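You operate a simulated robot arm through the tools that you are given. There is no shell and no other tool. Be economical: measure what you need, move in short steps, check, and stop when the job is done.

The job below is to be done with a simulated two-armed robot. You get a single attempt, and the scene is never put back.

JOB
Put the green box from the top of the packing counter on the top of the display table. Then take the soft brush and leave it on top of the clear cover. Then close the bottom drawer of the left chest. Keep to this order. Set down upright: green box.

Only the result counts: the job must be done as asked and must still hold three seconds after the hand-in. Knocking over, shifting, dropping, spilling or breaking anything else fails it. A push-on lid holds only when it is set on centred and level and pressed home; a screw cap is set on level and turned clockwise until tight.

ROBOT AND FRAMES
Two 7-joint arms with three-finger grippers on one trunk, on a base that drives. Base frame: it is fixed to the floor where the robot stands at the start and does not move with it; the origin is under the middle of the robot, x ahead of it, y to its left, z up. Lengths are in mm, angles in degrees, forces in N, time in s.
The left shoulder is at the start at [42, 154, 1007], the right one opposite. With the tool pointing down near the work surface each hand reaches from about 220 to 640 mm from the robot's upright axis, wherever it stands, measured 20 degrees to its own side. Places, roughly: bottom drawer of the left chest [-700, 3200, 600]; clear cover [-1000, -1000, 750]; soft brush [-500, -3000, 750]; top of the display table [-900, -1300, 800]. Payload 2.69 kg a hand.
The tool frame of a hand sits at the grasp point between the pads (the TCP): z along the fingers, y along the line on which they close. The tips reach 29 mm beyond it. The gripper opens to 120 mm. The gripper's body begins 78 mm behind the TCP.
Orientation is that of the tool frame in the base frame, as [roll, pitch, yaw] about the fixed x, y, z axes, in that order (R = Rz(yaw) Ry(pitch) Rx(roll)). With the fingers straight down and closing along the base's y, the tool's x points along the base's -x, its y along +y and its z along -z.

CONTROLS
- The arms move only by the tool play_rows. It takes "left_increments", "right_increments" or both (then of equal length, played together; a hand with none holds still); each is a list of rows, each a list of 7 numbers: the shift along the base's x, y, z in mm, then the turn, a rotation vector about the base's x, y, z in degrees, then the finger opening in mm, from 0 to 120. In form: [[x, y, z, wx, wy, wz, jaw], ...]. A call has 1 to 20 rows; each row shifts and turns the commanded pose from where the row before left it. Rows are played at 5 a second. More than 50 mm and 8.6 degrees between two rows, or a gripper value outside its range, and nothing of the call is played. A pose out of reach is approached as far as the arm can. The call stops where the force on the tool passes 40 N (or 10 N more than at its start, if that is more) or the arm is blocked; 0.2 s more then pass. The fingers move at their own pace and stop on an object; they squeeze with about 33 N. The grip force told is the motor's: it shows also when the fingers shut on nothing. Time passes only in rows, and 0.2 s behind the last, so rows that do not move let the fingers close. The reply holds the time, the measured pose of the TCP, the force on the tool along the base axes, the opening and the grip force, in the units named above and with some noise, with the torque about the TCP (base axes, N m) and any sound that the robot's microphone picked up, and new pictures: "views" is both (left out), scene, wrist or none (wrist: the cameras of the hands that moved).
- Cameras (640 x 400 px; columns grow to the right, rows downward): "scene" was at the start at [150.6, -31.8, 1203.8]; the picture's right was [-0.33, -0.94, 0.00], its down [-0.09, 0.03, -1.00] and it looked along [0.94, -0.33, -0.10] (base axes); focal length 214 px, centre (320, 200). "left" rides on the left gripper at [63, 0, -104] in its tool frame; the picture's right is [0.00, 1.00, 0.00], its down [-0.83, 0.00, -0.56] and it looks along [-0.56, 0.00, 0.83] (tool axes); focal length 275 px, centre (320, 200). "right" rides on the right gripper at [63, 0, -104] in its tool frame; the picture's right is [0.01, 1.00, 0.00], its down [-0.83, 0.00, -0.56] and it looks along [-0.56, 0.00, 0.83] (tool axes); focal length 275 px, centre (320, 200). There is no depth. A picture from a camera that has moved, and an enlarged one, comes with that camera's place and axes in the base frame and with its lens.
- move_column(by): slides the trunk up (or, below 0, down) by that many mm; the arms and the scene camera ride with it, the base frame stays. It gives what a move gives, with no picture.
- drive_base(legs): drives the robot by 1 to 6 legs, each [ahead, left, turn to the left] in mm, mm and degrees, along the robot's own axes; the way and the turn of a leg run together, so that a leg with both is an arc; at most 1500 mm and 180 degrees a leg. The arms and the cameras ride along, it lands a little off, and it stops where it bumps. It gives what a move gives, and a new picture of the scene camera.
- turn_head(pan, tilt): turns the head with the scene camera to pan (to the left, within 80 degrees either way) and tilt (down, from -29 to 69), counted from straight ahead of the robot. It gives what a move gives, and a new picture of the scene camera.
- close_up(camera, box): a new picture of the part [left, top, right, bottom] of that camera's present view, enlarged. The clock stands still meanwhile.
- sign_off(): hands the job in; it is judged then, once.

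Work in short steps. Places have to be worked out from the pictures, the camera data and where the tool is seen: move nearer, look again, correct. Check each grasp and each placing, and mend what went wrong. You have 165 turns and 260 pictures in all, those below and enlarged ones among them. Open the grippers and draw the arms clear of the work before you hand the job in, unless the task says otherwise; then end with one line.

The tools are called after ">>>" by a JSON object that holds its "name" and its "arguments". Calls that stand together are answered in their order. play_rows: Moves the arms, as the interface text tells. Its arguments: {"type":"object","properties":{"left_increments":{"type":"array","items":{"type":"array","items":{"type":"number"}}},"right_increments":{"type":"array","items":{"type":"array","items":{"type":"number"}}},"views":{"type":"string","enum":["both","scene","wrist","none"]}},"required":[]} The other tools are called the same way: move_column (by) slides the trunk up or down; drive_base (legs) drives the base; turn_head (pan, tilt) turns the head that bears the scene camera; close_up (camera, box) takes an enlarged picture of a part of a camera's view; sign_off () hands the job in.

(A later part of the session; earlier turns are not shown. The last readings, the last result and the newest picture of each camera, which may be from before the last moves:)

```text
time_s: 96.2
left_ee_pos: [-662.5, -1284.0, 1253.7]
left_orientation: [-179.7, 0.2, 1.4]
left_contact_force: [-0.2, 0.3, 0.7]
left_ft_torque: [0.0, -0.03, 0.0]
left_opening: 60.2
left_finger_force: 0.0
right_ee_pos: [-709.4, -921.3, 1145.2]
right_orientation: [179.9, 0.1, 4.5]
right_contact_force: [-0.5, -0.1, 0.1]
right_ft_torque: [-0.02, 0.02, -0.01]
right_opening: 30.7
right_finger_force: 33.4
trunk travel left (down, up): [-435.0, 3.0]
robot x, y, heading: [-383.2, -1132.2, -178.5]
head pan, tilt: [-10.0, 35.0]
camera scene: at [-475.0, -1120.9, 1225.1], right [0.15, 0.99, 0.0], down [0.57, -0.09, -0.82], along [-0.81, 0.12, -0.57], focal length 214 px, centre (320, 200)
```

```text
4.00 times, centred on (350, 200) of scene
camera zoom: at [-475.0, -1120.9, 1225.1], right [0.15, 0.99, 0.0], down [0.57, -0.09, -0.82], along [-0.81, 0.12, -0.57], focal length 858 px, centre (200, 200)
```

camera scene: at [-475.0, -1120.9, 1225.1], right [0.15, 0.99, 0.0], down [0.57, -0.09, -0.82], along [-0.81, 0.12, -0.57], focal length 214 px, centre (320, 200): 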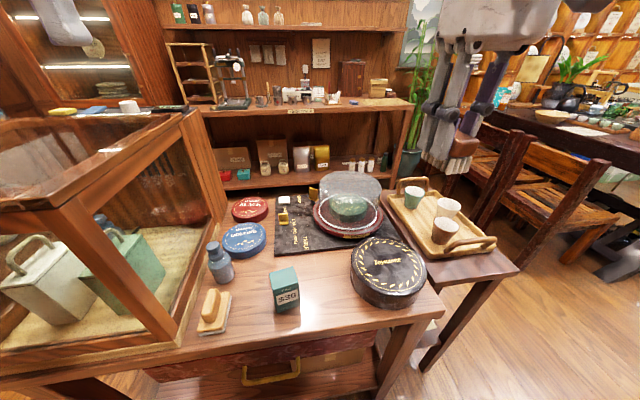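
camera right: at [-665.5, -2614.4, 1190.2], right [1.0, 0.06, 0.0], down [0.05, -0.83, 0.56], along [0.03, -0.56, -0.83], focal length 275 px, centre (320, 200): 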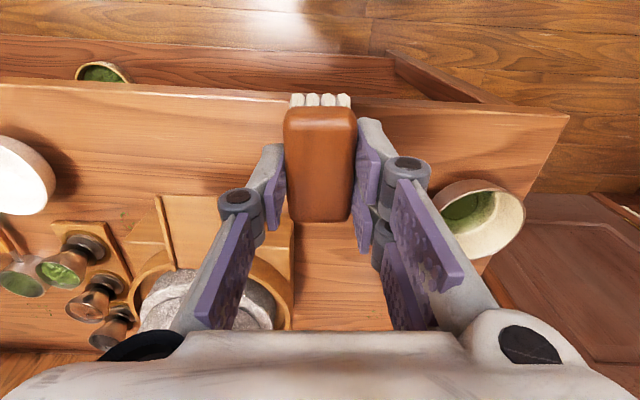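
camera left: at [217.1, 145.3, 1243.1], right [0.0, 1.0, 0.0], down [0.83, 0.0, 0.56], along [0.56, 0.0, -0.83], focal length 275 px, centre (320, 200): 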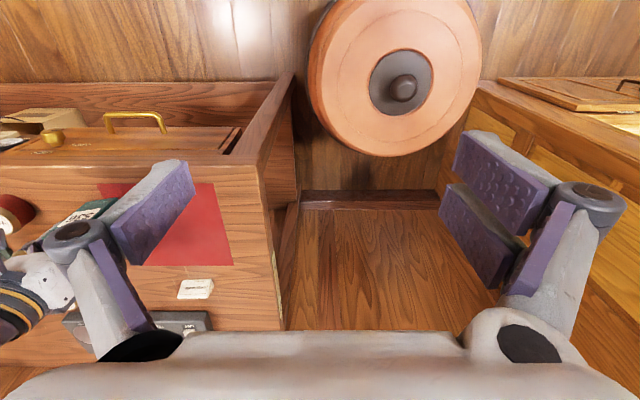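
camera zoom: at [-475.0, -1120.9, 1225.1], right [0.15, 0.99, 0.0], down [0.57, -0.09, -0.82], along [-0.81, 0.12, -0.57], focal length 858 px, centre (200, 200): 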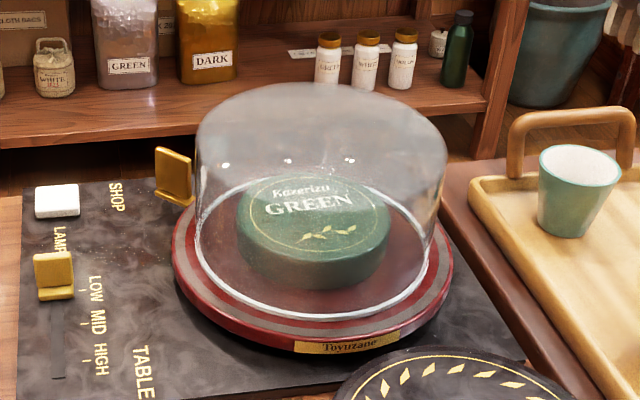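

Cover top centre ≈(-1033,-941), top z≈885. Drive 65 mm closer and extend the hand over it at height.

>>> {"name": "drive_base", "arguments": {"legs": [[65, 0, 0]]}}

>>> {"name": "play_rows", "arguments": {"right_increments": [[-40, -3, -25, 0, 0, 0, 15], [-40, -3, -25, 0, 0, 0, 15], [-40, -3, -25, 0, 0, 0, 15], [-40, -3, -25, 0, 0, 0, 15], [-40, -3, -20, 0, 0, 0, 15], [-35, -3, 0, 0, 0, 0, 15], [0, 0, 0, 0, 0, 0, 15]]}}

```text
time_s: 97.2
left_ee_pos: [-728.0, -1285.0, 1253.0]
left_orientation: [-179.8, 0.2, 1.4]
left_contact_force: [-0.4, 0.2, -0.2]
left_ft_torque: [-0.03, -0.03, 0.02]
left_opening: 59.9
left_finger_force: 0.1
right_ee_pos: [-775.9, -923.3, 1144.7]
right_orientation: [179.9, 0.1, 4.5]
right_contact_force: [-0.8, -0.1, -0.3]
right_ft_torque: [-0.06, -0.02, 0.03]
right_opening: 30.8
right_finger_force: 33.4
trunk travel left (down, up): [-435.0, 3.0]
robot x, y, heading: [-446.3, -1134.4, -178.7]
head pan, tilt: [-10.0, 35.0]
camera scene: at [-541.5, -1122.6, 1225.1], right [0.15, 0.99, 0.0], down [0.57, -0.09, -0.82], along [-0.81, 0.12, -0.57], focal length 214 px, centre (320, 200)
```

scene: 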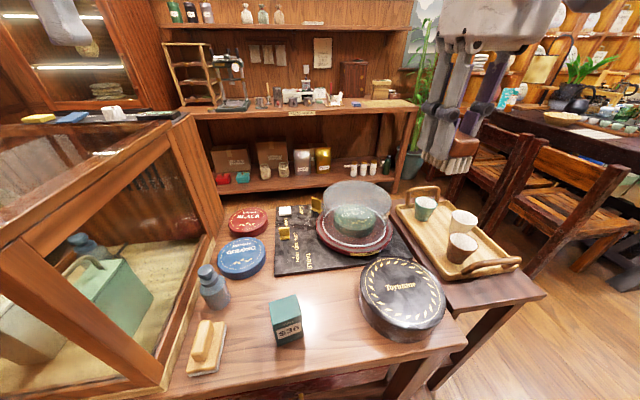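

```text
time_s: 98.8
left_ee_pos: [-728.1, -1287.1, 1253.2]
left_orientation: [-179.8, 0.2, 1.3]
left_contact_force: [0.0, -0.4, -0.4]
left_ft_torque: [-0.03, 0.03, 0.0]
left_opening: 60.1
left_finger_force: 0.1
right_ee_pos: [-995.4, -934.6, 1018.6]
right_orientation: [179.9, 0.2, 4.5]
right_contact_force: [0.1, -0.5, -0.4]
right_ft_torque: [0.01, 0.01, 0.04]
right_opening: 30.5
right_finger_force: 33.2
right hand out of reach, approached as far as the arm can: row 6
trunk travel left (down, up): [-435.0, 3.0]
robot x, y, heading: [-445.8, -1134.4, -178.8]
head pan, tilt: [-10.0, 35.0]
camera scene: at [-540.1, -1122.7, 1225.2], right [0.15, 0.99, 0.0], down [0.57, -0.09, -0.82], along [-0.81, 0.12, -0.57], focal length 214 px, centre (320, 200)
camera right: at [-931.6, -929.1, 1124.3], right [0.08, -1.0, 0.0], down [-0.83, -0.07, 0.56], along [-0.56, -0.05, -0.83], focal length 275 px, centre (320, 200)
```

scene: 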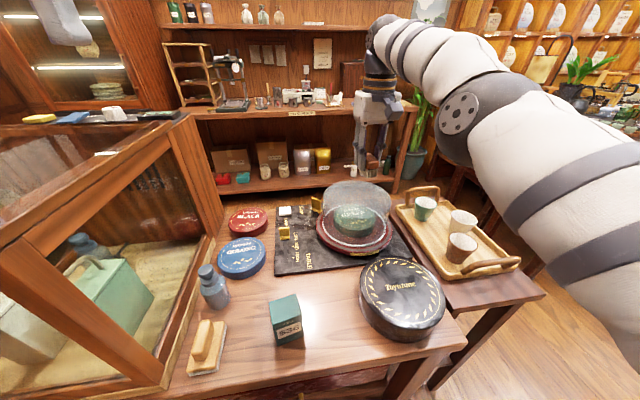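
right: 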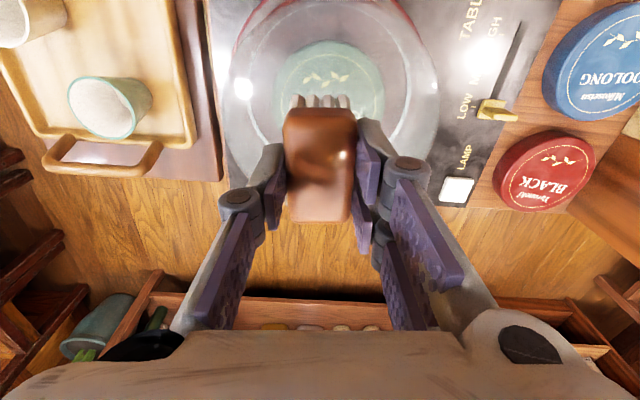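

>>> {"name": "close_up", "arguments": {"camera": "right", "box": [180, 0, 480, 200]}}

>>> {"name": "close_up", "arguments": {"camera": "scene", "box": [270, 70, 430, 270]}}

```text
2.00 times, centred on (330, 100) of right
camera zoom: at [-931.6, -929.1, 1124.3], right [0.08, -1.0, 0.0], down [-0.83, -0.07, 0.56], along [-0.56, -0.05, -0.83], focal length 551 px, centre (300, 400)
```

zoom: 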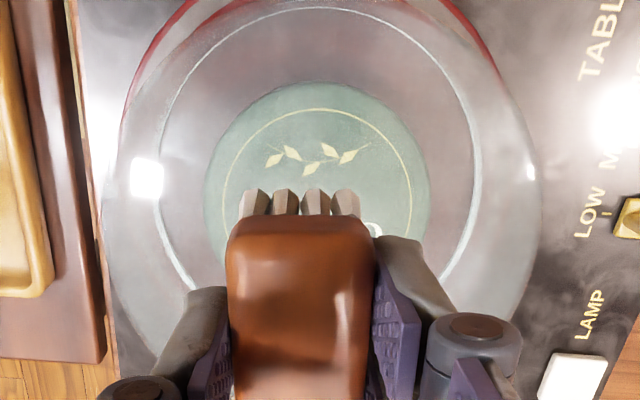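

```text
2.00 times, centred on (350, 170) of scene
camera zoom: at [-540.1, -1122.7, 1225.2], right [0.15, 0.99, 0.0], down [0.57, -0.09, -0.82], along [-0.81, 0.12, -0.57], focal length 429 px, centre (260, 260)
```

zoom: 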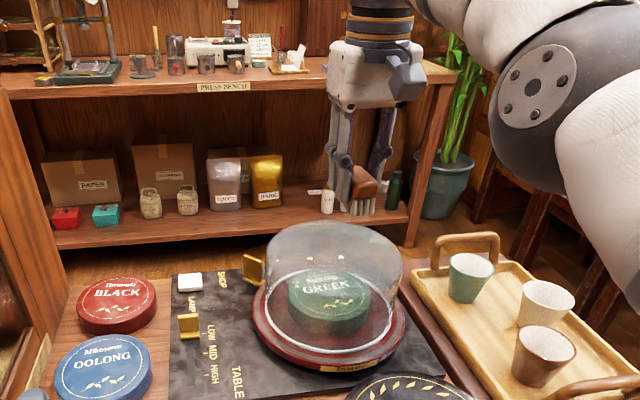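

Wrist and scene views together put the cover top at ≈(-991,-946,905), so I'm nearly centred. Shift 10 mm in -y and descend partway.

>>> {"name": "play_rows", "arguments": {"right_increments": [[0, -5, -15, 0, 0, 0, 15], [0, -5, -15, 0, 0, 0, 15], [0, 0, -15, 0, 0, 0, 15], [0, 0, 0, 0, 0, 0, 15]]}}

>>> {"name": "close_up", "arguments": {"camera": "scene", "box": [290, 110, 450, 230]}}

```text
time_s: 99.8
left_ee_pos: [-728.1, -1285.8, 1253.3]
left_orientation: [-179.7, 0.2, 1.5]
left_contact_force: [-0.1, -0.1, -0.2]
left_ft_torque: [-0.02, 0.0, -0.03]
left_opening: 60.0
left_finger_force: 0.1
right_ee_pos: [-998.1, -945.6, 974.5]
right_orientation: [180.0, 0.2, 4.5]
right_contact_force: [0.5, 0.0, -0.1]
right_ft_torque: [-0.01, 0.02, 0.01]
right_opening: 30.8
right_finger_force: 33.0
trunk travel left (down, up): [-435.0, 3.0]
robot x, y, heading: [-450.9, -1132.5, -178.5]
head pan, tilt: [-10.0, 35.0]
camera scene: at [-540.6, -1122.6, 1225.1], right [0.15, 0.99, 0.0], down [0.57, -0.09, -0.82], along [-0.81, 0.12, -0.57], focal length 214 px, centre (320, 200)
camera right: at [-933.6, -940.6, 1080.2], right [0.08, -1.0, 0.0], down [-0.83, -0.07, 0.56], along [-0.56, -0.05, -0.83], focal length 275 px, centre (320, 200)
```

scene: 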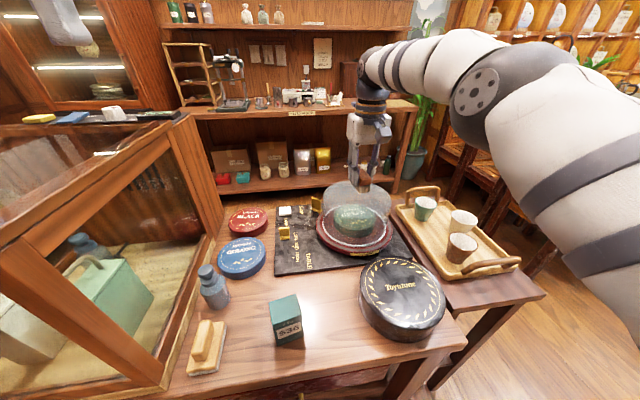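
right: 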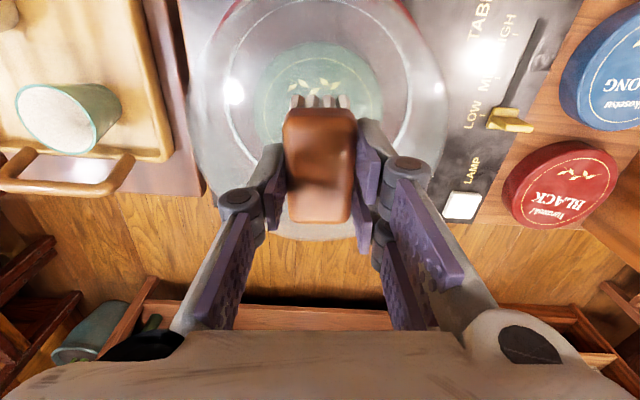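

```text
3.33 times, centred on (370, 170) of scene
camera zoom: at [-540.6, -1122.6, 1225.1], right [0.15, 0.99, 0.0], down [0.57, -0.09, -0.82], along [-0.81, 0.12, -0.57], focal length 715 px, centre (153, 300)
```

zoom: 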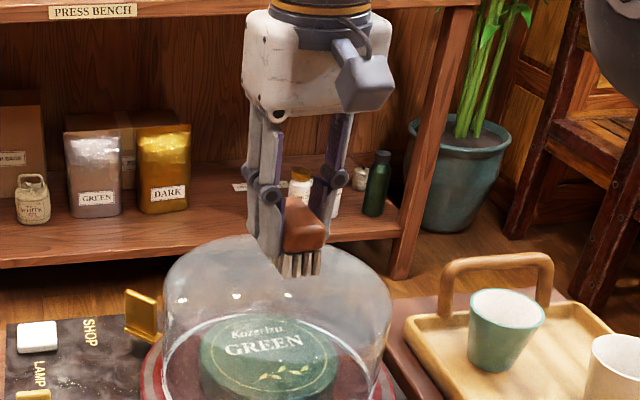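

Refined: cover centre ≈(-1011,-947), top ≈902. Shift 16 mm further in and creep down, watching the force.

>>> {"name": "play_rows", "arguments": {"right_increments": [[-8, -1, 0, 0, 0, 0, 15], [-8, -1, -6, 0, 0, 0, 15], [0, 0, -6, 0, 0, 0, 15], [0, 0, -6, 0, 0, 0, 15], [0, 0, 0, 0, 0, 0, 15]], "views": "none"}}

>>> {"name": "close_up", "arguments": {"camera": "scene", "box": [290, 130, 450, 250]}}

>>> {"name": "close_up", "arguments": {"camera": "right", "box": [160, 0, 480, 260]}}

```text
time_s: 101.0
left_ee_pos: [-728.1, -1285.9, 1253.7]
left_orientation: [-179.8, 0.2, 1.4]
left_contact_force: [-0.5, 0.2, -0.2]
left_ft_torque: [-0.02, 0.01, 0.01]
left_opening: 59.9
left_finger_force: 0.2
right_ee_pos: [-1006.4, -949.7, 954.6]
right_orientation: [179.9, 0.2, 4.5]
right_contact_force: [-0.5, -0.7, 0.8]
right_ft_torque: [-0.01, 0.0, -0.01]
right_opening: 30.4
right_finger_force: 32.9
right hand out of reach, approached as far as the arm can: row 2
trunk travel left (down, up): [-435.0, 3.0]
robot x, y, heading: [-451.7, -1133.3, -178.3]
head pan, tilt: [-10.0, 35.0]
```

```text
3.33 times, centred on (370, 190) of scene
camera zoom: at [-540.8, -1122.6, 1225.1], right [0.15, 0.99, 0.0], down [0.57, -0.09, -0.82], along [-0.81, 0.12, -0.57], focal length 715 px, centre (153, 233)
```

zoom: 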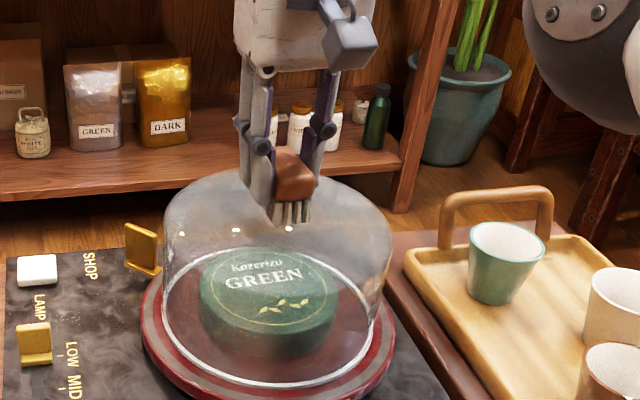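

```text
1.54 times, centred on (320, 130) of right
camera zoom: at [-942.8, -943.0, 1061.3], right [0.08, -1.0, 0.0], down [-0.83, -0.07, 0.56], along [-0.56, -0.05, -0.83], focal length 424 px, centre (320, 308)
```

zoom: 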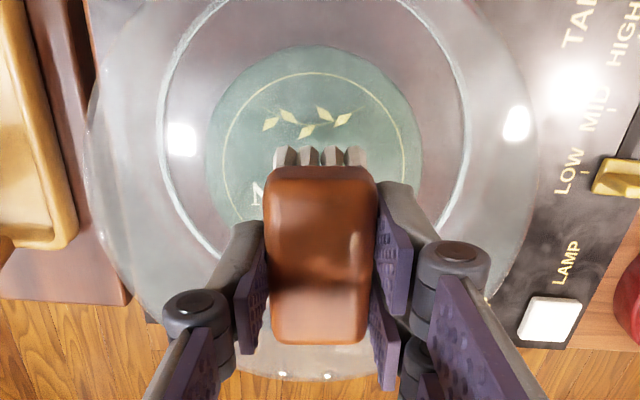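

Nicely placed. Continue down slowly with a small further push inward.

>>> {"name": "play_rows", "arguments": {"right_increments": [[-5, 0, -4, 0, 0, 0, 15], [-5, 2, -4, 0, 0, 0, 15], [0, 0, -3, 0, 0, 0, 15], [0, 0, 0, 0, 0, 0, 15]], "views": "none"}}

>>> {"name": "close_up", "arguments": {"camera": "scene", "box": [290, 130, 450, 250]}}

```text
time_s: 102.0
left_ee_pos: [-727.0, -1285.0, 1253.1]
left_orientation: [-179.7, 0.2, 1.5]
left_contact_force: [-0.4, 0.2, -0.4]
left_ft_torque: [-0.01, 0.02, 0.02]
left_opening: 59.8
left_finger_force: 0.1
right_ee_pos: [-1011.2, -946.1, 944.5]
right_orientation: [179.9, 0.1, 4.6]
right_contact_force: [-0.1, -0.4, -1.1]
right_ft_torque: [0.02, 0.0, -0.03]
right_opening: 30.8
right_finger_force: 32.8
right hand out of reach, approached as far as the arm can: row 2
trunk travel left (down, up): [-435.0, 3.0]
robot x, y, heading: [-446.2, -1136.3, -178.5]
head pan, tilt: [-10.0, 35.0]
```

```text
3.33 times, centred on (370, 190) of scene
camera zoom: at [-540.7, -1122.6, 1225.1], right [0.15, 0.99, 0.0], down [0.57, -0.09, -0.82], along [-0.81, 0.12, -0.57], focal length 715 px, centre (153, 233)
```

zoom: 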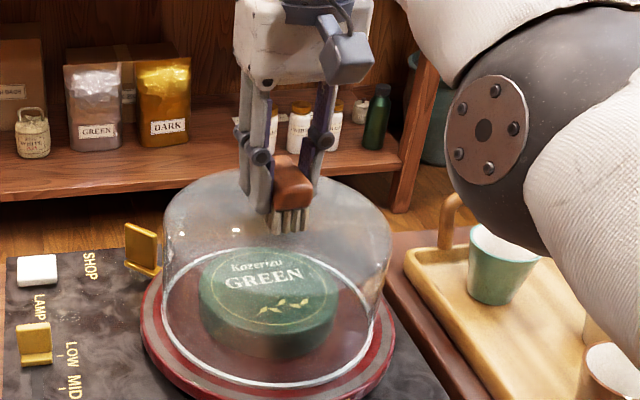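

>>> {"name": "play_rows", "arguments": {"right_increments": [[0, 0, -3, 0, 0, 0, 15], [0, 0, -2, 0, 0, 0, 15], [0, 0, -2, 0, 0, 0, 15], [0, 0, 0, 0, 0, 0, 15]], "views": "none"}}

>>> {"name": "close_up", "arguments": {"camera": "scene", "box": [310, 150, 410, 220]}}

```text
time_s: 103.0
left_ee_pos: [-727.7, -1286.9, 1252.6]
left_orientation: [-179.8, 0.3, 1.4]
left_contact_force: [0.5, -0.4, -0.2]
left_ft_torque: [-0.01, 0.01, -0.02]
left_opening: 59.9
left_finger_force: 0.0
right_ee_pos: [-1011.9, -947.9, 938.1]
right_orientation: [179.9, 0.1, 4.5]
right_contact_force: [-0.3, -0.1, -0.9]
right_ft_torque: [-0.02, 0.03, 0.04]
right_opening: 30.7
right_finger_force: 33.3
trunk travel left (down, up): [-435.0, 3.0]
robot x, y, heading: [-443.5, -1133.9, -178.7]
head pan, tilt: [-10.0, 35.0]
```

```text
5.71 times, centred on (360, 185) of scene
camera zoom: at [-540.7, -1122.6, 1225.1], right [0.15, 0.99, 0.0], down [0.57, -0.09, -0.82], along [-0.81, 0.12, -0.57], focal length 1226 px, centre (91, 286)
```

zoom: 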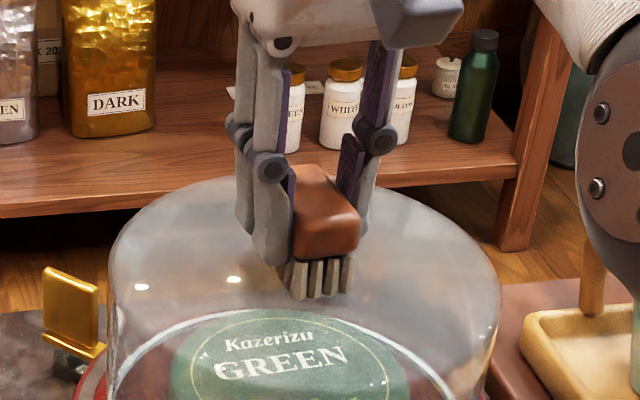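

>>> {"name": "play_rows", "arguments": {"right_increments": [[0, 0, -2, 0, 0, 0, 15], [0, 0, -2, 0, 0, 0, 15], [0, 0, -2, 0, 0, 0, 15], [0, 0, 0, 0, 0, 0, 15]], "views": "none"}}

>>> {"name": "play_rows", "arguments": {"right_increments": [[0, 0, -2, 0, 0, 0, 15], [0, 0, -2, 0, 0, 0, 15], [0, 0, 0, 0, 0, 0, 15]], "views": "none"}}

>>> {"name": "close_up", "arguments": {"camera": "scene", "box": [310, 150, 410, 220]}}

```text
time_s: 104.0
left_ee_pos: [-727.0, -1286.2, 1253.2]
left_orientation: [-179.7, 0.3, 1.4]
left_contact_force: [0.4, -0.1, -0.6]
left_ft_torque: [0.0, -0.01, -0.01]
left_opening: 60.0
left_finger_force: 0.0
right_ee_pos: [-1011.7, -948.5, 935.9]
right_orientation: [180.0, 0.3, 4.6]
right_contact_force: [-0.6, -1.6, 11.2]
right_ft_torque: [-0.08, 0.26, 0.03]
right_opening: 30.8
right_finger_force: 33.5
trunk travel left (down, up): [-435.0, 3.0]
robot x, y, heading: [-447.5, -1132.4, -178.8]
head pan, tilt: [-10.0, 35.0]
```

```text
time_s: 104.8
left_ee_pos: [-723.1, -1287.4, 1255.4]
left_orientation: [-179.9, 0.4, 1.4]
left_contact_force: [-0.8, 0.1, -0.2]
left_ft_torque: [0.0, -0.02, -0.05]
left_opening: 60.1
left_finger_force: 0.1
right_ee_pos: [-1012.5, -948.5, 934.7]
right_orientation: [-180.0, 0.7, 4.4]
right_contact_force: [0.4, -0.3, 35.2]
right_ft_torque: [-0.02, 0.0, -0.03]
right_opening: 30.6
right_finger_force: 33.0
trunk travel left (down, up): [-435.0, 3.0]
robot x, y, heading: [-448.8, -1130.8, -178.7]
head pan, tilt: [-10.0, 35.0]
```

```text
5.71 times, centred on (360, 185) of scene
camera zoom: at [-537.3, -1123.5, 1225.8], right [0.15, 0.99, 0.0], down [0.57, -0.08, -0.82], along [-0.81, 0.12, -0.57], focal length 1226 px, centre (91, 286)
```

zoom: 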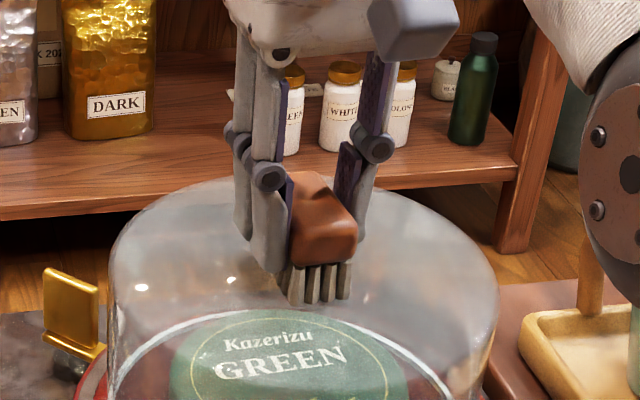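

Contact at TCP ≈936. Relieve the pressure and release the brush slowly.

>>> {"name": "play_rows", "arguments": {"right_increments": [[0, 0, 4, 0, 0, 0, 15], [0, 0, 3, 0, 0, 0, 15], [0, 0, 0, 0, 0, 0, 15]], "views": "none"}}

>>> {"name": "play_rows", "arguments": {"right_increments": [[0, 0, 0, 0, 0, 0, 34], [0, 0, 0, 0, 0, 0, 44], [0, 0, 0, 0, 0, 0, 56], [0, 0, 0, 0, 0, 0, 56]], "views": "wrist"}}

```text
time_s: 105.6
left_ee_pos: [-728.5, -1286.9, 1251.3]
left_orientation: [-179.8, 0.1, 1.4]
left_contact_force: [-0.6, -0.2, 0.1]
left_ft_torque: [0.01, 0.01, -0.01]
left_opening: 59.8
left_finger_force: 0.1
right_ee_pos: [-1011.4, -947.9, 935.2]
right_orientation: [180.0, 0.0, 4.4]
right_contact_force: [-5.3, -3.7, 14.6]
right_ft_torque: [-0.15, 0.58, 0.05]
right_opening: 30.7
right_finger_force: 33.9
trunk travel left (down, up): [-435.0, 3.0]
robot x, y, heading: [-448.3, -1133.8, -178.5]
head pan, tilt: [-10.0, 35.0]
```

```text
time_s: 106.6
left_ee_pos: [-727.2, -1285.9, 1253.5]
left_orientation: [-179.8, 0.1, 1.5]
left_contact_force: [-0.8, 0.0, -0.2]
left_ft_torque: [0.04, -0.03, 0.0]
left_opening: 60.0
left_finger_force: 0.0
right_ee_pos: [-1012.1, -947.8, 935.8]
right_orientation: [179.9, 0.2, 4.5]
right_contact_force: [-0.5, -0.2, 1.1]
right_ft_torque: [0.02, 0.0, 0.02]
right_opening: 56.0
right_finger_force: 0.0
trunk travel left (down, up): [-435.0, 3.0]
robot x, y, heading: [-451.1, -1136.1, -178.9]
head pan, tilt: [-10.0, 35.0]
camera right: at [-948.3, -941.4, 1040.8], right [0.08, -1.0, 0.0], down [-0.83, -0.07, 0.56], along [-0.56, -0.05, -0.83], focal length 275 px, centre (320, 200)
```

right: 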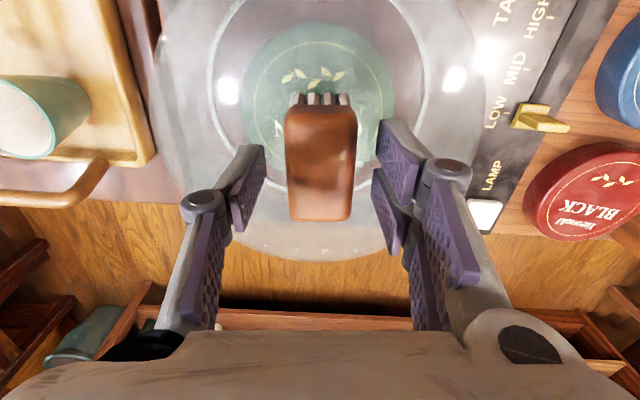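

Brush is free and standing on the cover. Rise straight up and retract.

>>> {"name": "play_rows", "arguments": {"right_increments": [[0, 0, 15, 0, 0, 0, 56], [0, 0, 25, 0, 0, 0, 56], [0, 0, 35, 0, 0, 0, 56], [20, 0, 35, 0, 0, 0, 56], [40, 3, 25, 0, 0, 0, 56], [45, 3, 20, 0, 0, 0, 56], [45, 3, 20, 0, 0, 0, 56], [45, 3, 20, 0, 0, 0, 56], [40, 3, 10, 0, 0, 0, 56], [0, 0, 0, 0, 0, 0, 56]]}}

>>> {"name": "close_up", "arguments": {"camera": "scene", "box": [250, 130, 450, 350]}}

```text
time_s: 108.8
left_ee_pos: [-727.0, -1288.6, 1252.8]
left_orientation: [-179.6, 0.2, 1.4]
left_contact_force: [0.0, -0.6, 1.0]
left_ft_torque: [0.06, 0.0, -0.03]
left_opening: 60.0
left_finger_force: 0.0
right_ee_pos: [-806.7, -936.2, 1118.0]
right_orientation: [-180.0, 0.2, 4.5]
right_contact_force: [0.1, -0.3, 0.1]
right_ft_torque: [0.11, -0.01, 0.0]
right_opening: 56.2
right_finger_force: 0.0
right hand out of reach, approached as far as the arm can: row 2, 3, 8
trunk travel left (down, up): [-435.0, 3.0]
robot x, y, heading: [-443.4, -1132.9, -178.8]
head pan, tilt: [-10.0, 35.0]
camera scene: at [-540.3, -1124.8, 1225.2], right [0.15, 0.99, 0.0], down [0.57, -0.08, -0.82], along [-0.81, 0.12, -0.57], focal length 214 px, centre (320, 200)
camera right: at [-742.9, -931.3, 1223.4], right [0.08, -1.0, 0.0], down [-0.83, -0.07, 0.56], along [-0.56, -0.04, -0.83], focal length 275 px, centre (320, 200)
```

scene: 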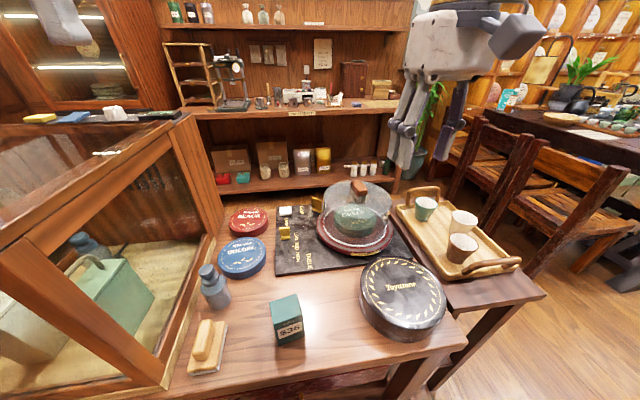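
right: 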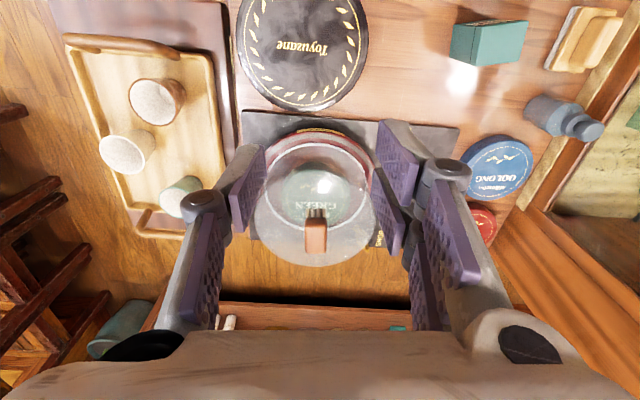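

```text
1.82 times, centred on (350, 240) of scene
camera zoom: at [-540.3, -1124.8, 1225.2], right [0.15, 0.99, 0.0], down [0.57, -0.08, -0.82], along [-0.81, 0.12, -0.57], focal length 390 px, centre (266, 127)
```

zoom: 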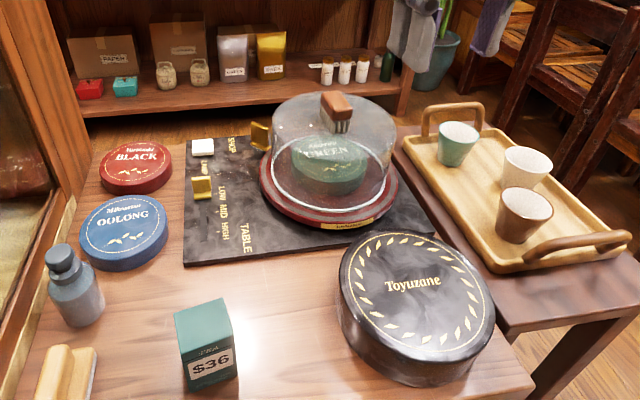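

Both placements hold. Now back away and turn to face +y to find the left chest.

>>> {"name": "drive_base", "arguments": {"legs": [[-390, 0, 0], [0, 0, -90]]}}

>>> {"name": "turn_head", "arguments": {"pan": 20, "tilt": 15}}

```text
time_s: 115.1
left_ee_pos: [-208.5, -844.2, 1252.6]
left_orientation: [-179.8, 0.2, -89.1]
left_contact_force: [-0.1, -0.2, -0.9]
left_ft_torque: [-0.03, -0.01, -0.02]
left_opening: 60.1
left_finger_force: 0.1
right_ee_pos: [143.1, -767.4, 1115.7]
right_orientation: [179.9, 0.2, -85.9]
right_contact_force: [-0.4, -0.5, 1.4]
right_ft_torque: [0.0, -0.01, 0.0]
right_opening: 55.7
right_finger_force: 0.0
trunk travel left (down, up): [-435.0, 3.0]
robot x, y, heading: [-58.6, -1124.0, 90.9]
head pan, tilt: [-10.0, 35.0]
camera scene: at [-45.5, -1033.7, 1225.1], right [0.99, -0.16, 0.0], down [-0.09, -0.57, -0.82], along [0.13, 0.81, -0.57], focal length 214 px, centre (320, 200)
```

scene: 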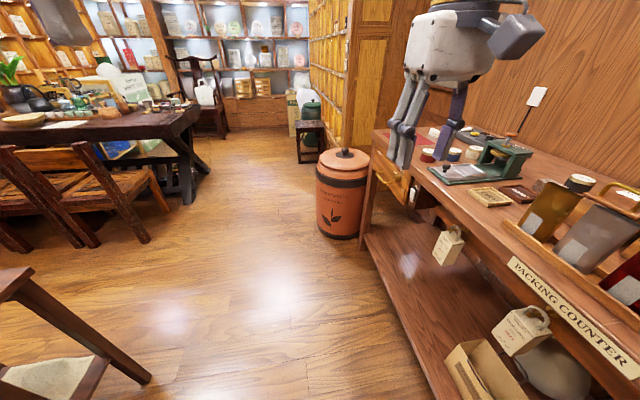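

```text
time_s: 116.1
left_ee_pos: [-209.2, -844.9, 1253.5]
left_orientation: [-179.7, 0.1, -89.0]
left_contact_force: [0.1, 0.1, -0.7]
left_ft_torque: [0.01, -0.02, -0.01]
left_opening: 59.9
left_finger_force: 0.0
right_ee_pos: [142.3, -766.8, 1117.3]
right_orientation: [179.9, 0.2, -85.9]
right_contact_force: [-0.3, 0.8, 0.7]
right_ft_torque: [0.03, 0.0, -0.02]
right_opening: 56.1
right_finger_force: 0.0
trunk travel left (down, up): [-435.0, 3.0]
robot x, y, heading: [-57.6, -1124.5, 91.0]
head pan, tilt: [20.0, 15.0]
camera scene: at [-92.7, -1033.4, 1257.0], right [0.93, 0.36, 0.0], down [0.09, -0.24, -0.97], along [-0.35, 0.9, -0.26], focal length 214 px, centre (320, 200)
```

scene: 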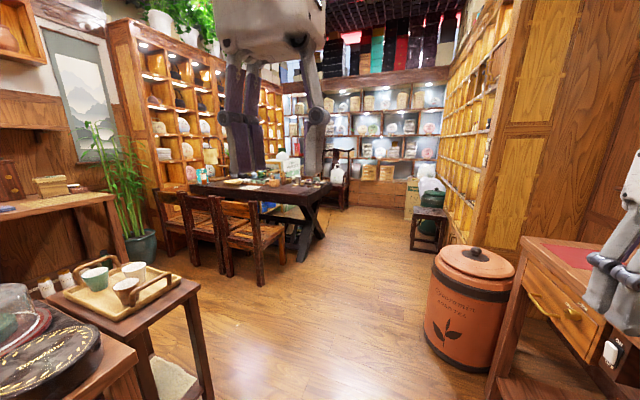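

>>> {"name": "close_up", "arguments": {"camera": "scene", "box": [270, 60, 470, 260]}}

>>> {"name": "drive_base", "arguments": {"legs": [[1000, 0, 0]]}}

```text
2.00 times, centred on (370, 160) of scene
camera zoom: at [-92.7, -1033.4, 1257.0], right [0.93, 0.36, 0.0], down [0.09, -0.24, -0.97], along [-0.35, 0.9, -0.26], focal length 429 px, centre (220, 280)
```

zoom: 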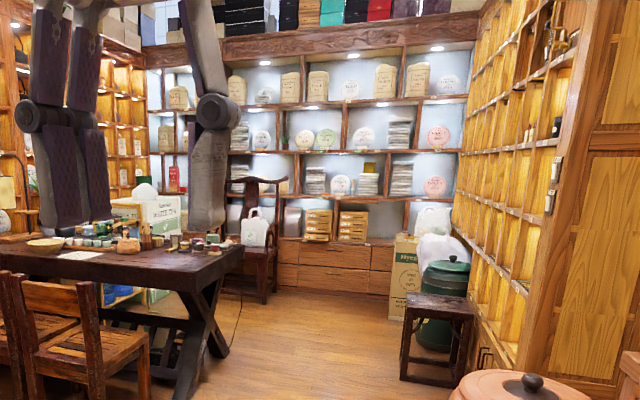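

```text
time_s: 121.3
left_ee_pos: [-232.1, 167.0, 1253.8]
left_orientation: [-179.9, 0.2, -88.6]
left_contact_force: [0.2, -0.5, -0.1]
left_ft_torque: [0.05, 0.02, 0.05]
left_opening: 60.0
left_finger_force: 0.0
right_ee_pos: [118.1, 246.3, 1117.1]
right_orientation: [179.9, 0.2, -85.5]
right_contact_force: [0.5, -1.0, -0.3]
right_ft_torque: [-0.03, 0.02, -0.01]
right_opening: 56.1
right_finger_force: 0.0
trunk travel left (down, up): [-435.0, 3.0]
robot x, y, heading: [-82.2, -116.6, 91.6]
head pan, tilt: [20.0, 15.0]
camera scene: at [-115.1, -21.5, 1257.1], right [0.93, 0.37, 0.0], down [0.09, -0.24, -0.97], along [-0.35, 0.9, -0.26], focal length 214 px, centre (320, 200)
```

scene: 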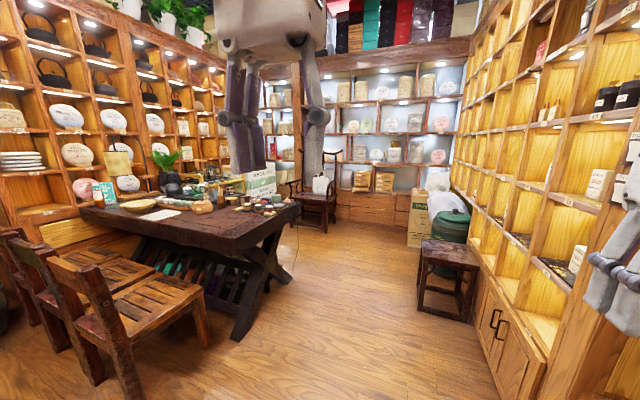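

>>> {"name": "drive_base", "arguments": {"legs": [[1300, 0, 0]]}}

>>> {"name": "turn_head", "arguments": {"pan": 10, "tilt": 20}}

```text
time_s: 127.7
left_ee_pos: [-252.6, 1442.3, 1253.4]
left_orientation: [-179.8, 0.3, -89.3]
left_contact_force: [-0.2, -1.1, 0.1]
left_ft_torque: [-0.01, 0.04, 0.02]
left_opening: 59.9
left_finger_force: 0.1
right_ee_pos: [99.9, 1516.8, 1117.5]
right_orientation: [179.9, 0.2, -86.2]
right_contact_force: [0.0, -0.5, -0.3]
right_ft_torque: [-0.01, 0.0, 0.02]
right_opening: 56.0
right_finger_force: 0.0
trunk travel left (down, up): [-435.0, 3.0]
robot x, y, heading: [-108.0, 1162.7, 90.8]
head pan, tilt: [20.0, 15.0]
camera scene: at [-137.4, 1252.1, 1257.1], right [0.94, 0.35, 0.0], down [0.09, -0.24, -0.97], along [-0.34, 0.9, -0.26], focal length 214 px, centre (320, 200)
```

scene: 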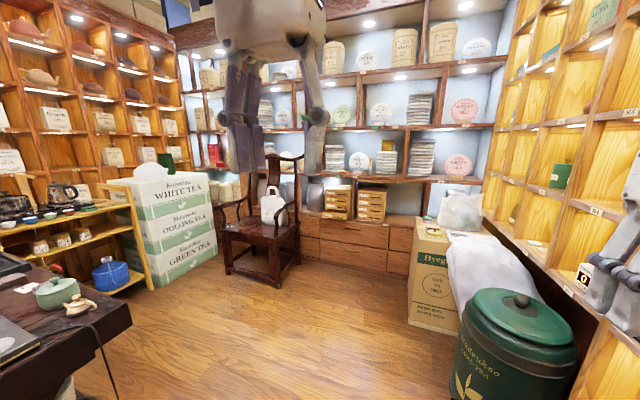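

```text
time_s: 128.4
left_ee_pos: [-252.7, 1441.2, 1254.0]
left_orientation: [-179.8, 0.2, -89.3]
left_contact_force: [-0.6, 0.3, 0.6]
left_ft_torque: [0.02, 0.01, -0.02]
left_opening: 60.0
left_finger_force: 0.0
right_ee_pos: [100.7, 1516.3, 1116.8]
right_orientation: [179.9, 0.2, -86.3]
right_contact_force: [0.0, -0.5, -0.2]
right_ft_torque: [0.01, 0.0, 0.01]
right_opening: 55.9
right_finger_force: 0.0
trunk travel left (down, up): [-435.0, 3.0]
robot x, y, heading: [-101.6, 1161.5, 90.5]
head pan, tilt: [10.0, 20.0]
camera scene: at [-121.8, 1256.1, 1249.0], right [0.98, 0.19, 0.0], down [0.06, -0.34, -0.94], along [-0.17, 0.92, -0.34], focal length 214 px, centre (320, 200)
```

scene: 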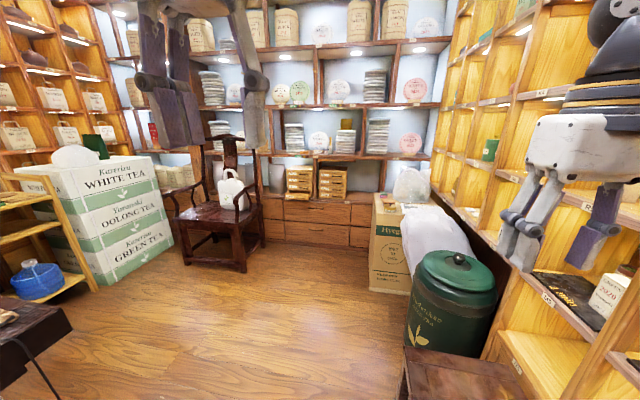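

Two small drawer chests stand on the far ledge at centre. Zooming in on them.

>>> {"name": "close_up", "arguments": {"camera": "scene", "box": [250, 140, 390, 230]}}

```text
4.44 times, centred on (320, 185) of scene
camera zoom: at [-121.8, 1256.1, 1249.0], right [0.98, 0.19, 0.0], down [0.06, -0.34, -0.94], along [-0.17, 0.92, -0.34], focal length 953 px, centre (320, 267)
```

zoom: 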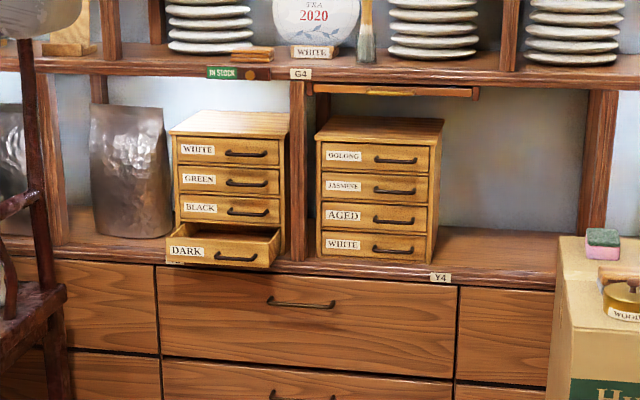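

The DARK drawer (bottom, left mini-chest) is open, near x≈-694, z≈575. I'll use the left hand; drive ahead past the table then shift left.

>>> {"name": "drive_base", "arguments": {"legs": [[800, 0, 0], [0, 420, 0]]}}

>>> {"name": "turn_head", "arguments": {"pan": 0, "tilt": 30}}

```text
time_s: 130.4
left_ee_pos: [-255.6, 1664.7, 1252.1]
left_orientation: [-179.8, 0.0, -89.2]
left_contact_force: [0.6, 1.0, -0.7]
left_ft_torque: [-0.12, 0.0, 0.0]
left_opening: 60.1
left_finger_force: 0.0
right_ee_pos: [95.4, 1740.1, 1115.4]
right_orientation: [180.0, 0.0, -86.0]
right_contact_force: [-1.1, 0.7, -1.3]
right_ft_torque: [-0.12, 0.03, -0.02]
right_opening: 55.9
right_finger_force: 0.0
trunk travel left (down, up): [-435.0, 3.0]
robot x, y, heading: [-105.1, 1382.7, 91.0]
head pan, tilt: [10.0, 20.0]
stopped in leg 1: the robot was blocked; the commanded pose is now the measured one
camera scene: at [-125.0, 1479.9, 1248.2], right [0.98, 0.19, 0.0], down [0.06, -0.34, -0.94], along [-0.18, 0.92, -0.35], focal length 214 px, centre (320, 200)
```

scene: 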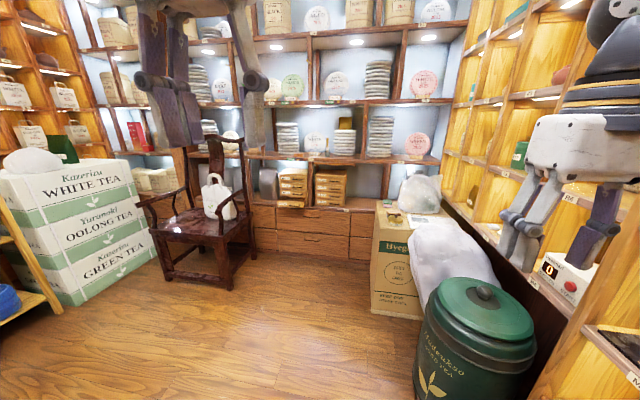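

```text
time_s: 131.1
left_ee_pos: [-256.1, 1658.8, 1252.6]
left_orientation: [-179.8, 0.2, -89.2]
left_contact_force: [-0.2, 0.2, -0.2]
left_ft_torque: [-0.01, 0.03, -0.01]
left_opening: 60.2
left_finger_force: 0.0
right_ee_pos: [95.5, 1735.8, 1118.7]
right_orientation: [180.0, 0.2, -86.0]
right_contact_force: [0.7, -0.2, 0.3]
right_ft_torque: [0.03, 0.0, 0.01]
right_opening: 55.9
right_finger_force: 0.1
trunk travel left (down, up): [-435.0, 3.0]
robot x, y, heading: [-107.0, 1377.1, 90.9]
head pan, tilt: [0.0, 30.0]
camera scene: at [-108.8, 1473.7, 1233.0], right [1.0, 0.02, 0.0], down [0.01, -0.5, -0.87], along [-0.01, 0.87, -0.5], focal length 214 px, centre (320, 200)
```

scene: 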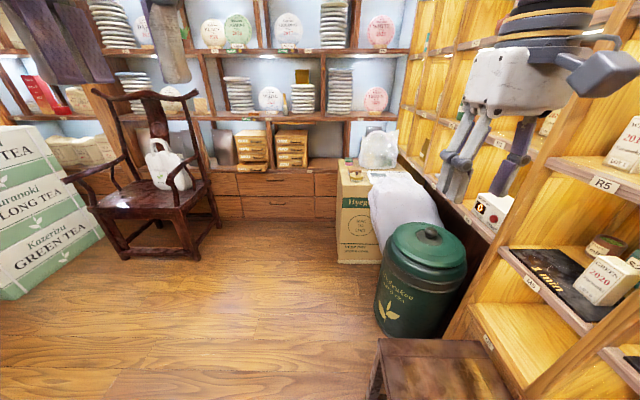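

Blocked—most likely the base touched the stool on the right. Back off a little, look at the stool.

>>> {"name": "drive_base", "arguments": {"legs": [[-40, 0, 0], [0, 210, 0]]}}

>>> {"name": "turn_head", "arguments": {"pan": -40, "tilt": 45}}

```text
time_s: 133.8
left_ee_pos: [-460.1, 1618.1, 1254.4]
left_orientation: [-179.9, 0.3, -89.3]
left_contact_force: [1.2, 0.4, -0.1]
left_ft_torque: [0.01, 0.01, 0.0]
left_opening: 60.1
left_finger_force: 0.2
right_ee_pos: [-108.0, 1692.8, 1118.3]
right_orientation: [179.9, 0.2, -86.1]
right_contact_force: [0.3, -1.1, 0.2]
right_ft_torque: [0.02, -0.02, 0.03]
right_opening: 56.1
right_finger_force: 0.1
trunk travel left (down, up): [-435.0, 3.0]
robot x, y, heading: [-313.4, 1337.4, 90.8]
head pan, tilt: [0.0, 30.0]
camera scene: at [-313.1, 1431.5, 1232.9], right [1.0, 0.01, 0.0], down [0.01, -0.5, -0.87], along [-0.01, 0.87, -0.5], focal length 214 px, centre (320, 200)
```

scene: 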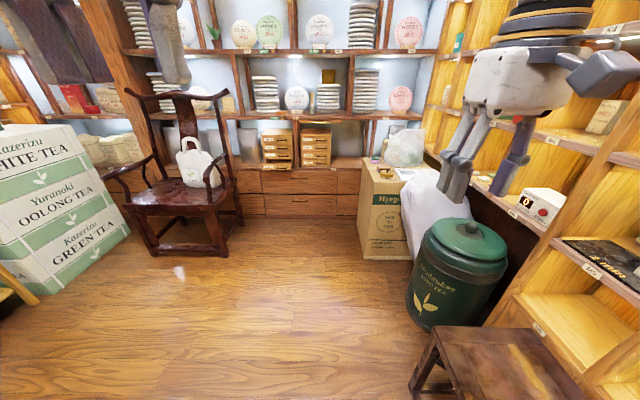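

```text
time_s: 134.9
left_ee_pos: [-460.5, 1616.8, 1252.8]
left_orientation: [-179.8, 0.4, -89.3]
left_contact_force: [0.5, 0.6, -0.6]
left_ft_torque: [-0.01, -0.01, 0.01]
left_opening: 60.2
left_finger_force: 0.0
right_ee_pos: [-108.8, 1694.0, 1118.2]
right_orientation: [179.9, 0.2, -86.1]
right_contact_force: [0.0, -0.5, 0.1]
right_ft_torque: [-0.02, -0.03, -0.01]
right_opening: 56.2
right_finger_force: 0.1
trunk travel left (down, up): [-435.0, 3.0]
robot x, y, heading: [-308.4, 1336.5, 90.7]
head pan, tilt: [-40.0, 45.0]
camera scene: at [-260.2, 1404.1, 1210.3], right [0.78, -0.63, 0.0], down [-0.45, -0.55, -0.71], along [0.45, 0.55, -0.71], focal length 214 px, centre (320, 200)
```

scene: 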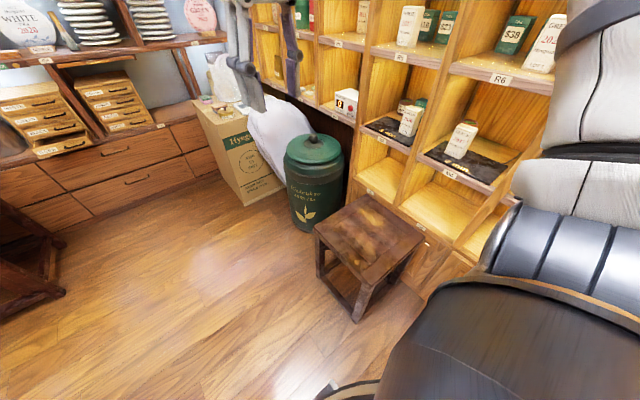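

The stool appears in place. Continue ahead in the clear lane, then left toward x≈-524.

>>> {"name": "turn_head", "arguments": {"pan": 0, "tilt": 35}}

>>> {"name": "drive_base", "arguments": {"legs": [[760, 0, 0], [0, 205, 0]]}}

```text
time_s: 135.9
left_ee_pos: [-460.2, 1617.9, 1254.7]
left_orientation: [-179.9, 0.3, -89.3]
left_contact_force: [0.0, -0.2, -0.2]
left_ft_torque: [0.02, 0.01, 0.0]
left_opening: 59.8
left_finger_force: 0.1
right_ee_pos: [-108.3, 1694.4, 1118.1]
right_orientation: [179.9, 0.1, -86.0]
right_contact_force: [-0.2, -0.1, 0.8]
right_ft_torque: [0.01, 0.02, -0.02]
right_opening: 55.8
right_finger_force: 0.1
trunk travel left (down, up): [-435.0, 3.0]
robot x, y, heading: [-306.4, 1337.1, 91.0]
head pan, tilt: [0.0, 35.0]
camera scene: at [-312.6, 1429.1, 1225.1], right [1.0, 0.01, 0.0], down [0.01, -0.57, -0.82], along [-0.01, 0.82, -0.57], focal length 214 px, centre (320, 200)
```

scene: 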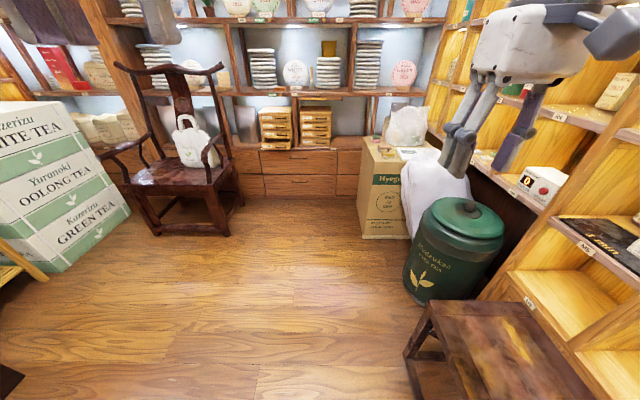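

```text
time_s: 141.8
left_ee_pos: [-666.1, 2357.4, 1254.4]
left_orientation: [-179.8, 0.2, -90.0]
left_contact_force: [0.9, 0.1, 0.9]
left_ft_torque: [-0.01, -0.02, 0.04]
left_opening: 60.0
left_finger_force: 0.1
right_ee_pos: [-314.6, 2429.3, 1117.5]
right_orientation: [179.9, 0.2, -86.7]
right_contact_force: [-0.3, -0.6, 0.2]
right_ft_torque: [0.01, -0.02, -0.03]
right_opening: 56.4
right_finger_force: 0.1
trunk travel left (down, up): [-435.0, 3.0]
robot x, y, heading: [-520.6, 2074.4, 90.3]
head pan, tilt: [0.0, 35.0]
camera scene: at [-522.8, 2168.0, 1225.1], right [1.0, 0.0, 0.0], down [0.0, -0.57, -0.82], along [0.0, 0.82, -0.57], focal length 214 px, centre (320, 200)
```

scene: 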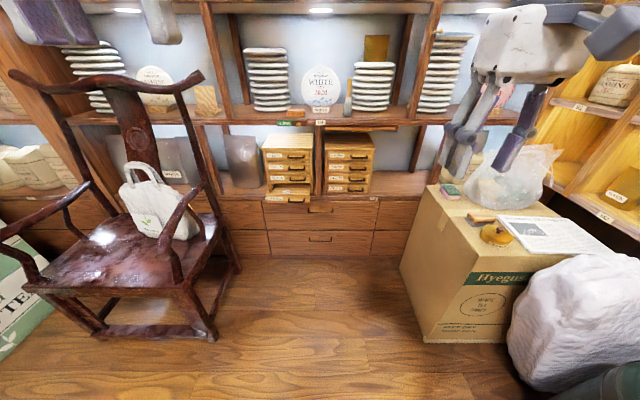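

>>> {"name": "close_up", "arguments": {"camera": "scene", "box": [240, 120, 400, 220]}}

>>> {"name": "move_column", "arguments": {"by": -380}}

```text
4.00 times, centred on (320, 170) of scene
camera zoom: at [-522.8, 2168.0, 1225.1], right [1.0, 0.0, 0.0], down [0.0, -0.57, -0.82], along [0.0, 0.82, -0.57], focal length 858 px, centre (320, 320)
```

zoom: 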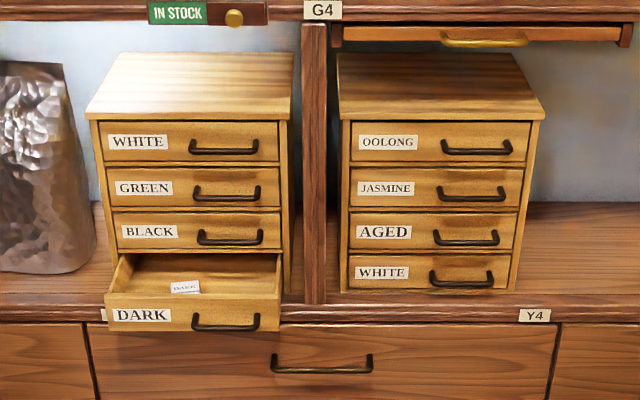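

```text
time_s: 145.4
left_ee_pos: [-667.9, 2526.6, 643.7]
left_orientation: [-179.8, -38.3, -89.9]
left_contact_force: [0.5, 0.4, 0.9]
left_ft_torque: [0.02, 0.0, -0.02]
left_opening: 60.0
left_finger_force: 0.2
right_ee_pos: [-315.0, 2474.2, 685.1]
right_orientation: [179.4, -8.4, -86.7]
right_contact_force: [-0.3, 0.9, -0.5]
right_ft_torque: [-0.06, -0.03, -0.01]
right_opening: 56.3
right_finger_force: 0.1
trunk travel left (down, up): [-55.0, 383.0]
robot x, y, heading: [-519.2, 2075.6, 90.0]
head pan, tilt: [0.0, 35.0]
```

Drawer face is roughly at y≈3128, z 540–590, x -818..-578 (handle right of centre). I reorient the left hand to point forward and 30° down, fingers closed.

>>> {"name": "play_rows", "arguments": {"left_increments": [[0, 5, 3, 8.2, 0, 0, 0], [0, 5, 3, 8.2, 0, 0, 0], [0, 5, 3, 8.2, 0, 0, 0], [0, 5, 3, 8.2, 0, 0, 0], [0, 5, 3, 8.2, 0, 0, 0], [0, 5, 3, 8.2, 0, 0, 0], [0, 5, 0, 8.2, 0, 0, 0], [0, 5, 0, 8.2, 0, 0, 0], [0, 5, 0, 8.2, 0, 0, 0], [0, 5, 0, 8.2, 0, 0, 0], [0, 5, 0, 8.2, 0, 0, 0], [0, 5, 0, 8.2, 0, 0, 0], [0, 0, 0, 0, 0, 0, 0]], "views": "both"}}

```text
time_s: 148.2
left_ee_pos: [-668.7, 2585.2, 661.5]
left_orientation: [-179.5, 60.2, -89.8]
left_contact_force: [0.3, -0.1, 0.3]
left_ft_torque: [0.01, -0.01, -0.02]
left_opening: 0.0
left_finger_force: 28.7
right_ee_pos: [-314.7, 2473.1, 685.2]
right_orientation: [179.4, -8.4, -86.7]
right_contact_force: [0.2, -0.3, 0.2]
right_ft_torque: [0.02, 0.0, -0.02]
right_opening: 56.2
right_finger_force: 0.0
trunk travel left (down, up): [-55.0, 383.0]
robot x, y, heading: [-520.8, 2079.2, 90.1]
head pan, tilt: [0.0, 35.0]
camera scene: at [-523.0, 2334.8, 808.6], right [1.0, 0.0, 0.0], down [0.0, -0.57, -0.82], along [0.0, 0.82, -0.57], focal length 214 px, centre (320, 200)
camera left: at [-669.1, 2463.8, 658.1], right [-1.0, 0.01, 0.0], down [0.0, -0.07, 1.0], along [0.01, 1.0, 0.07], focal length 275 px, centre (320, 200)
```

scene: 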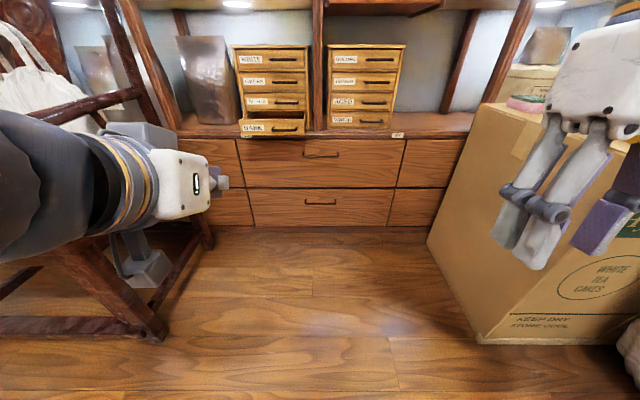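
left: 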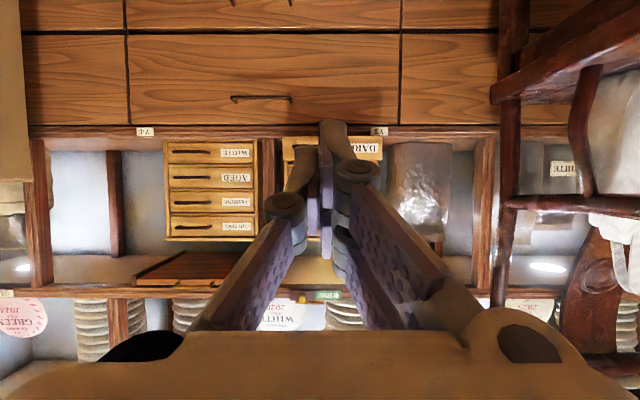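

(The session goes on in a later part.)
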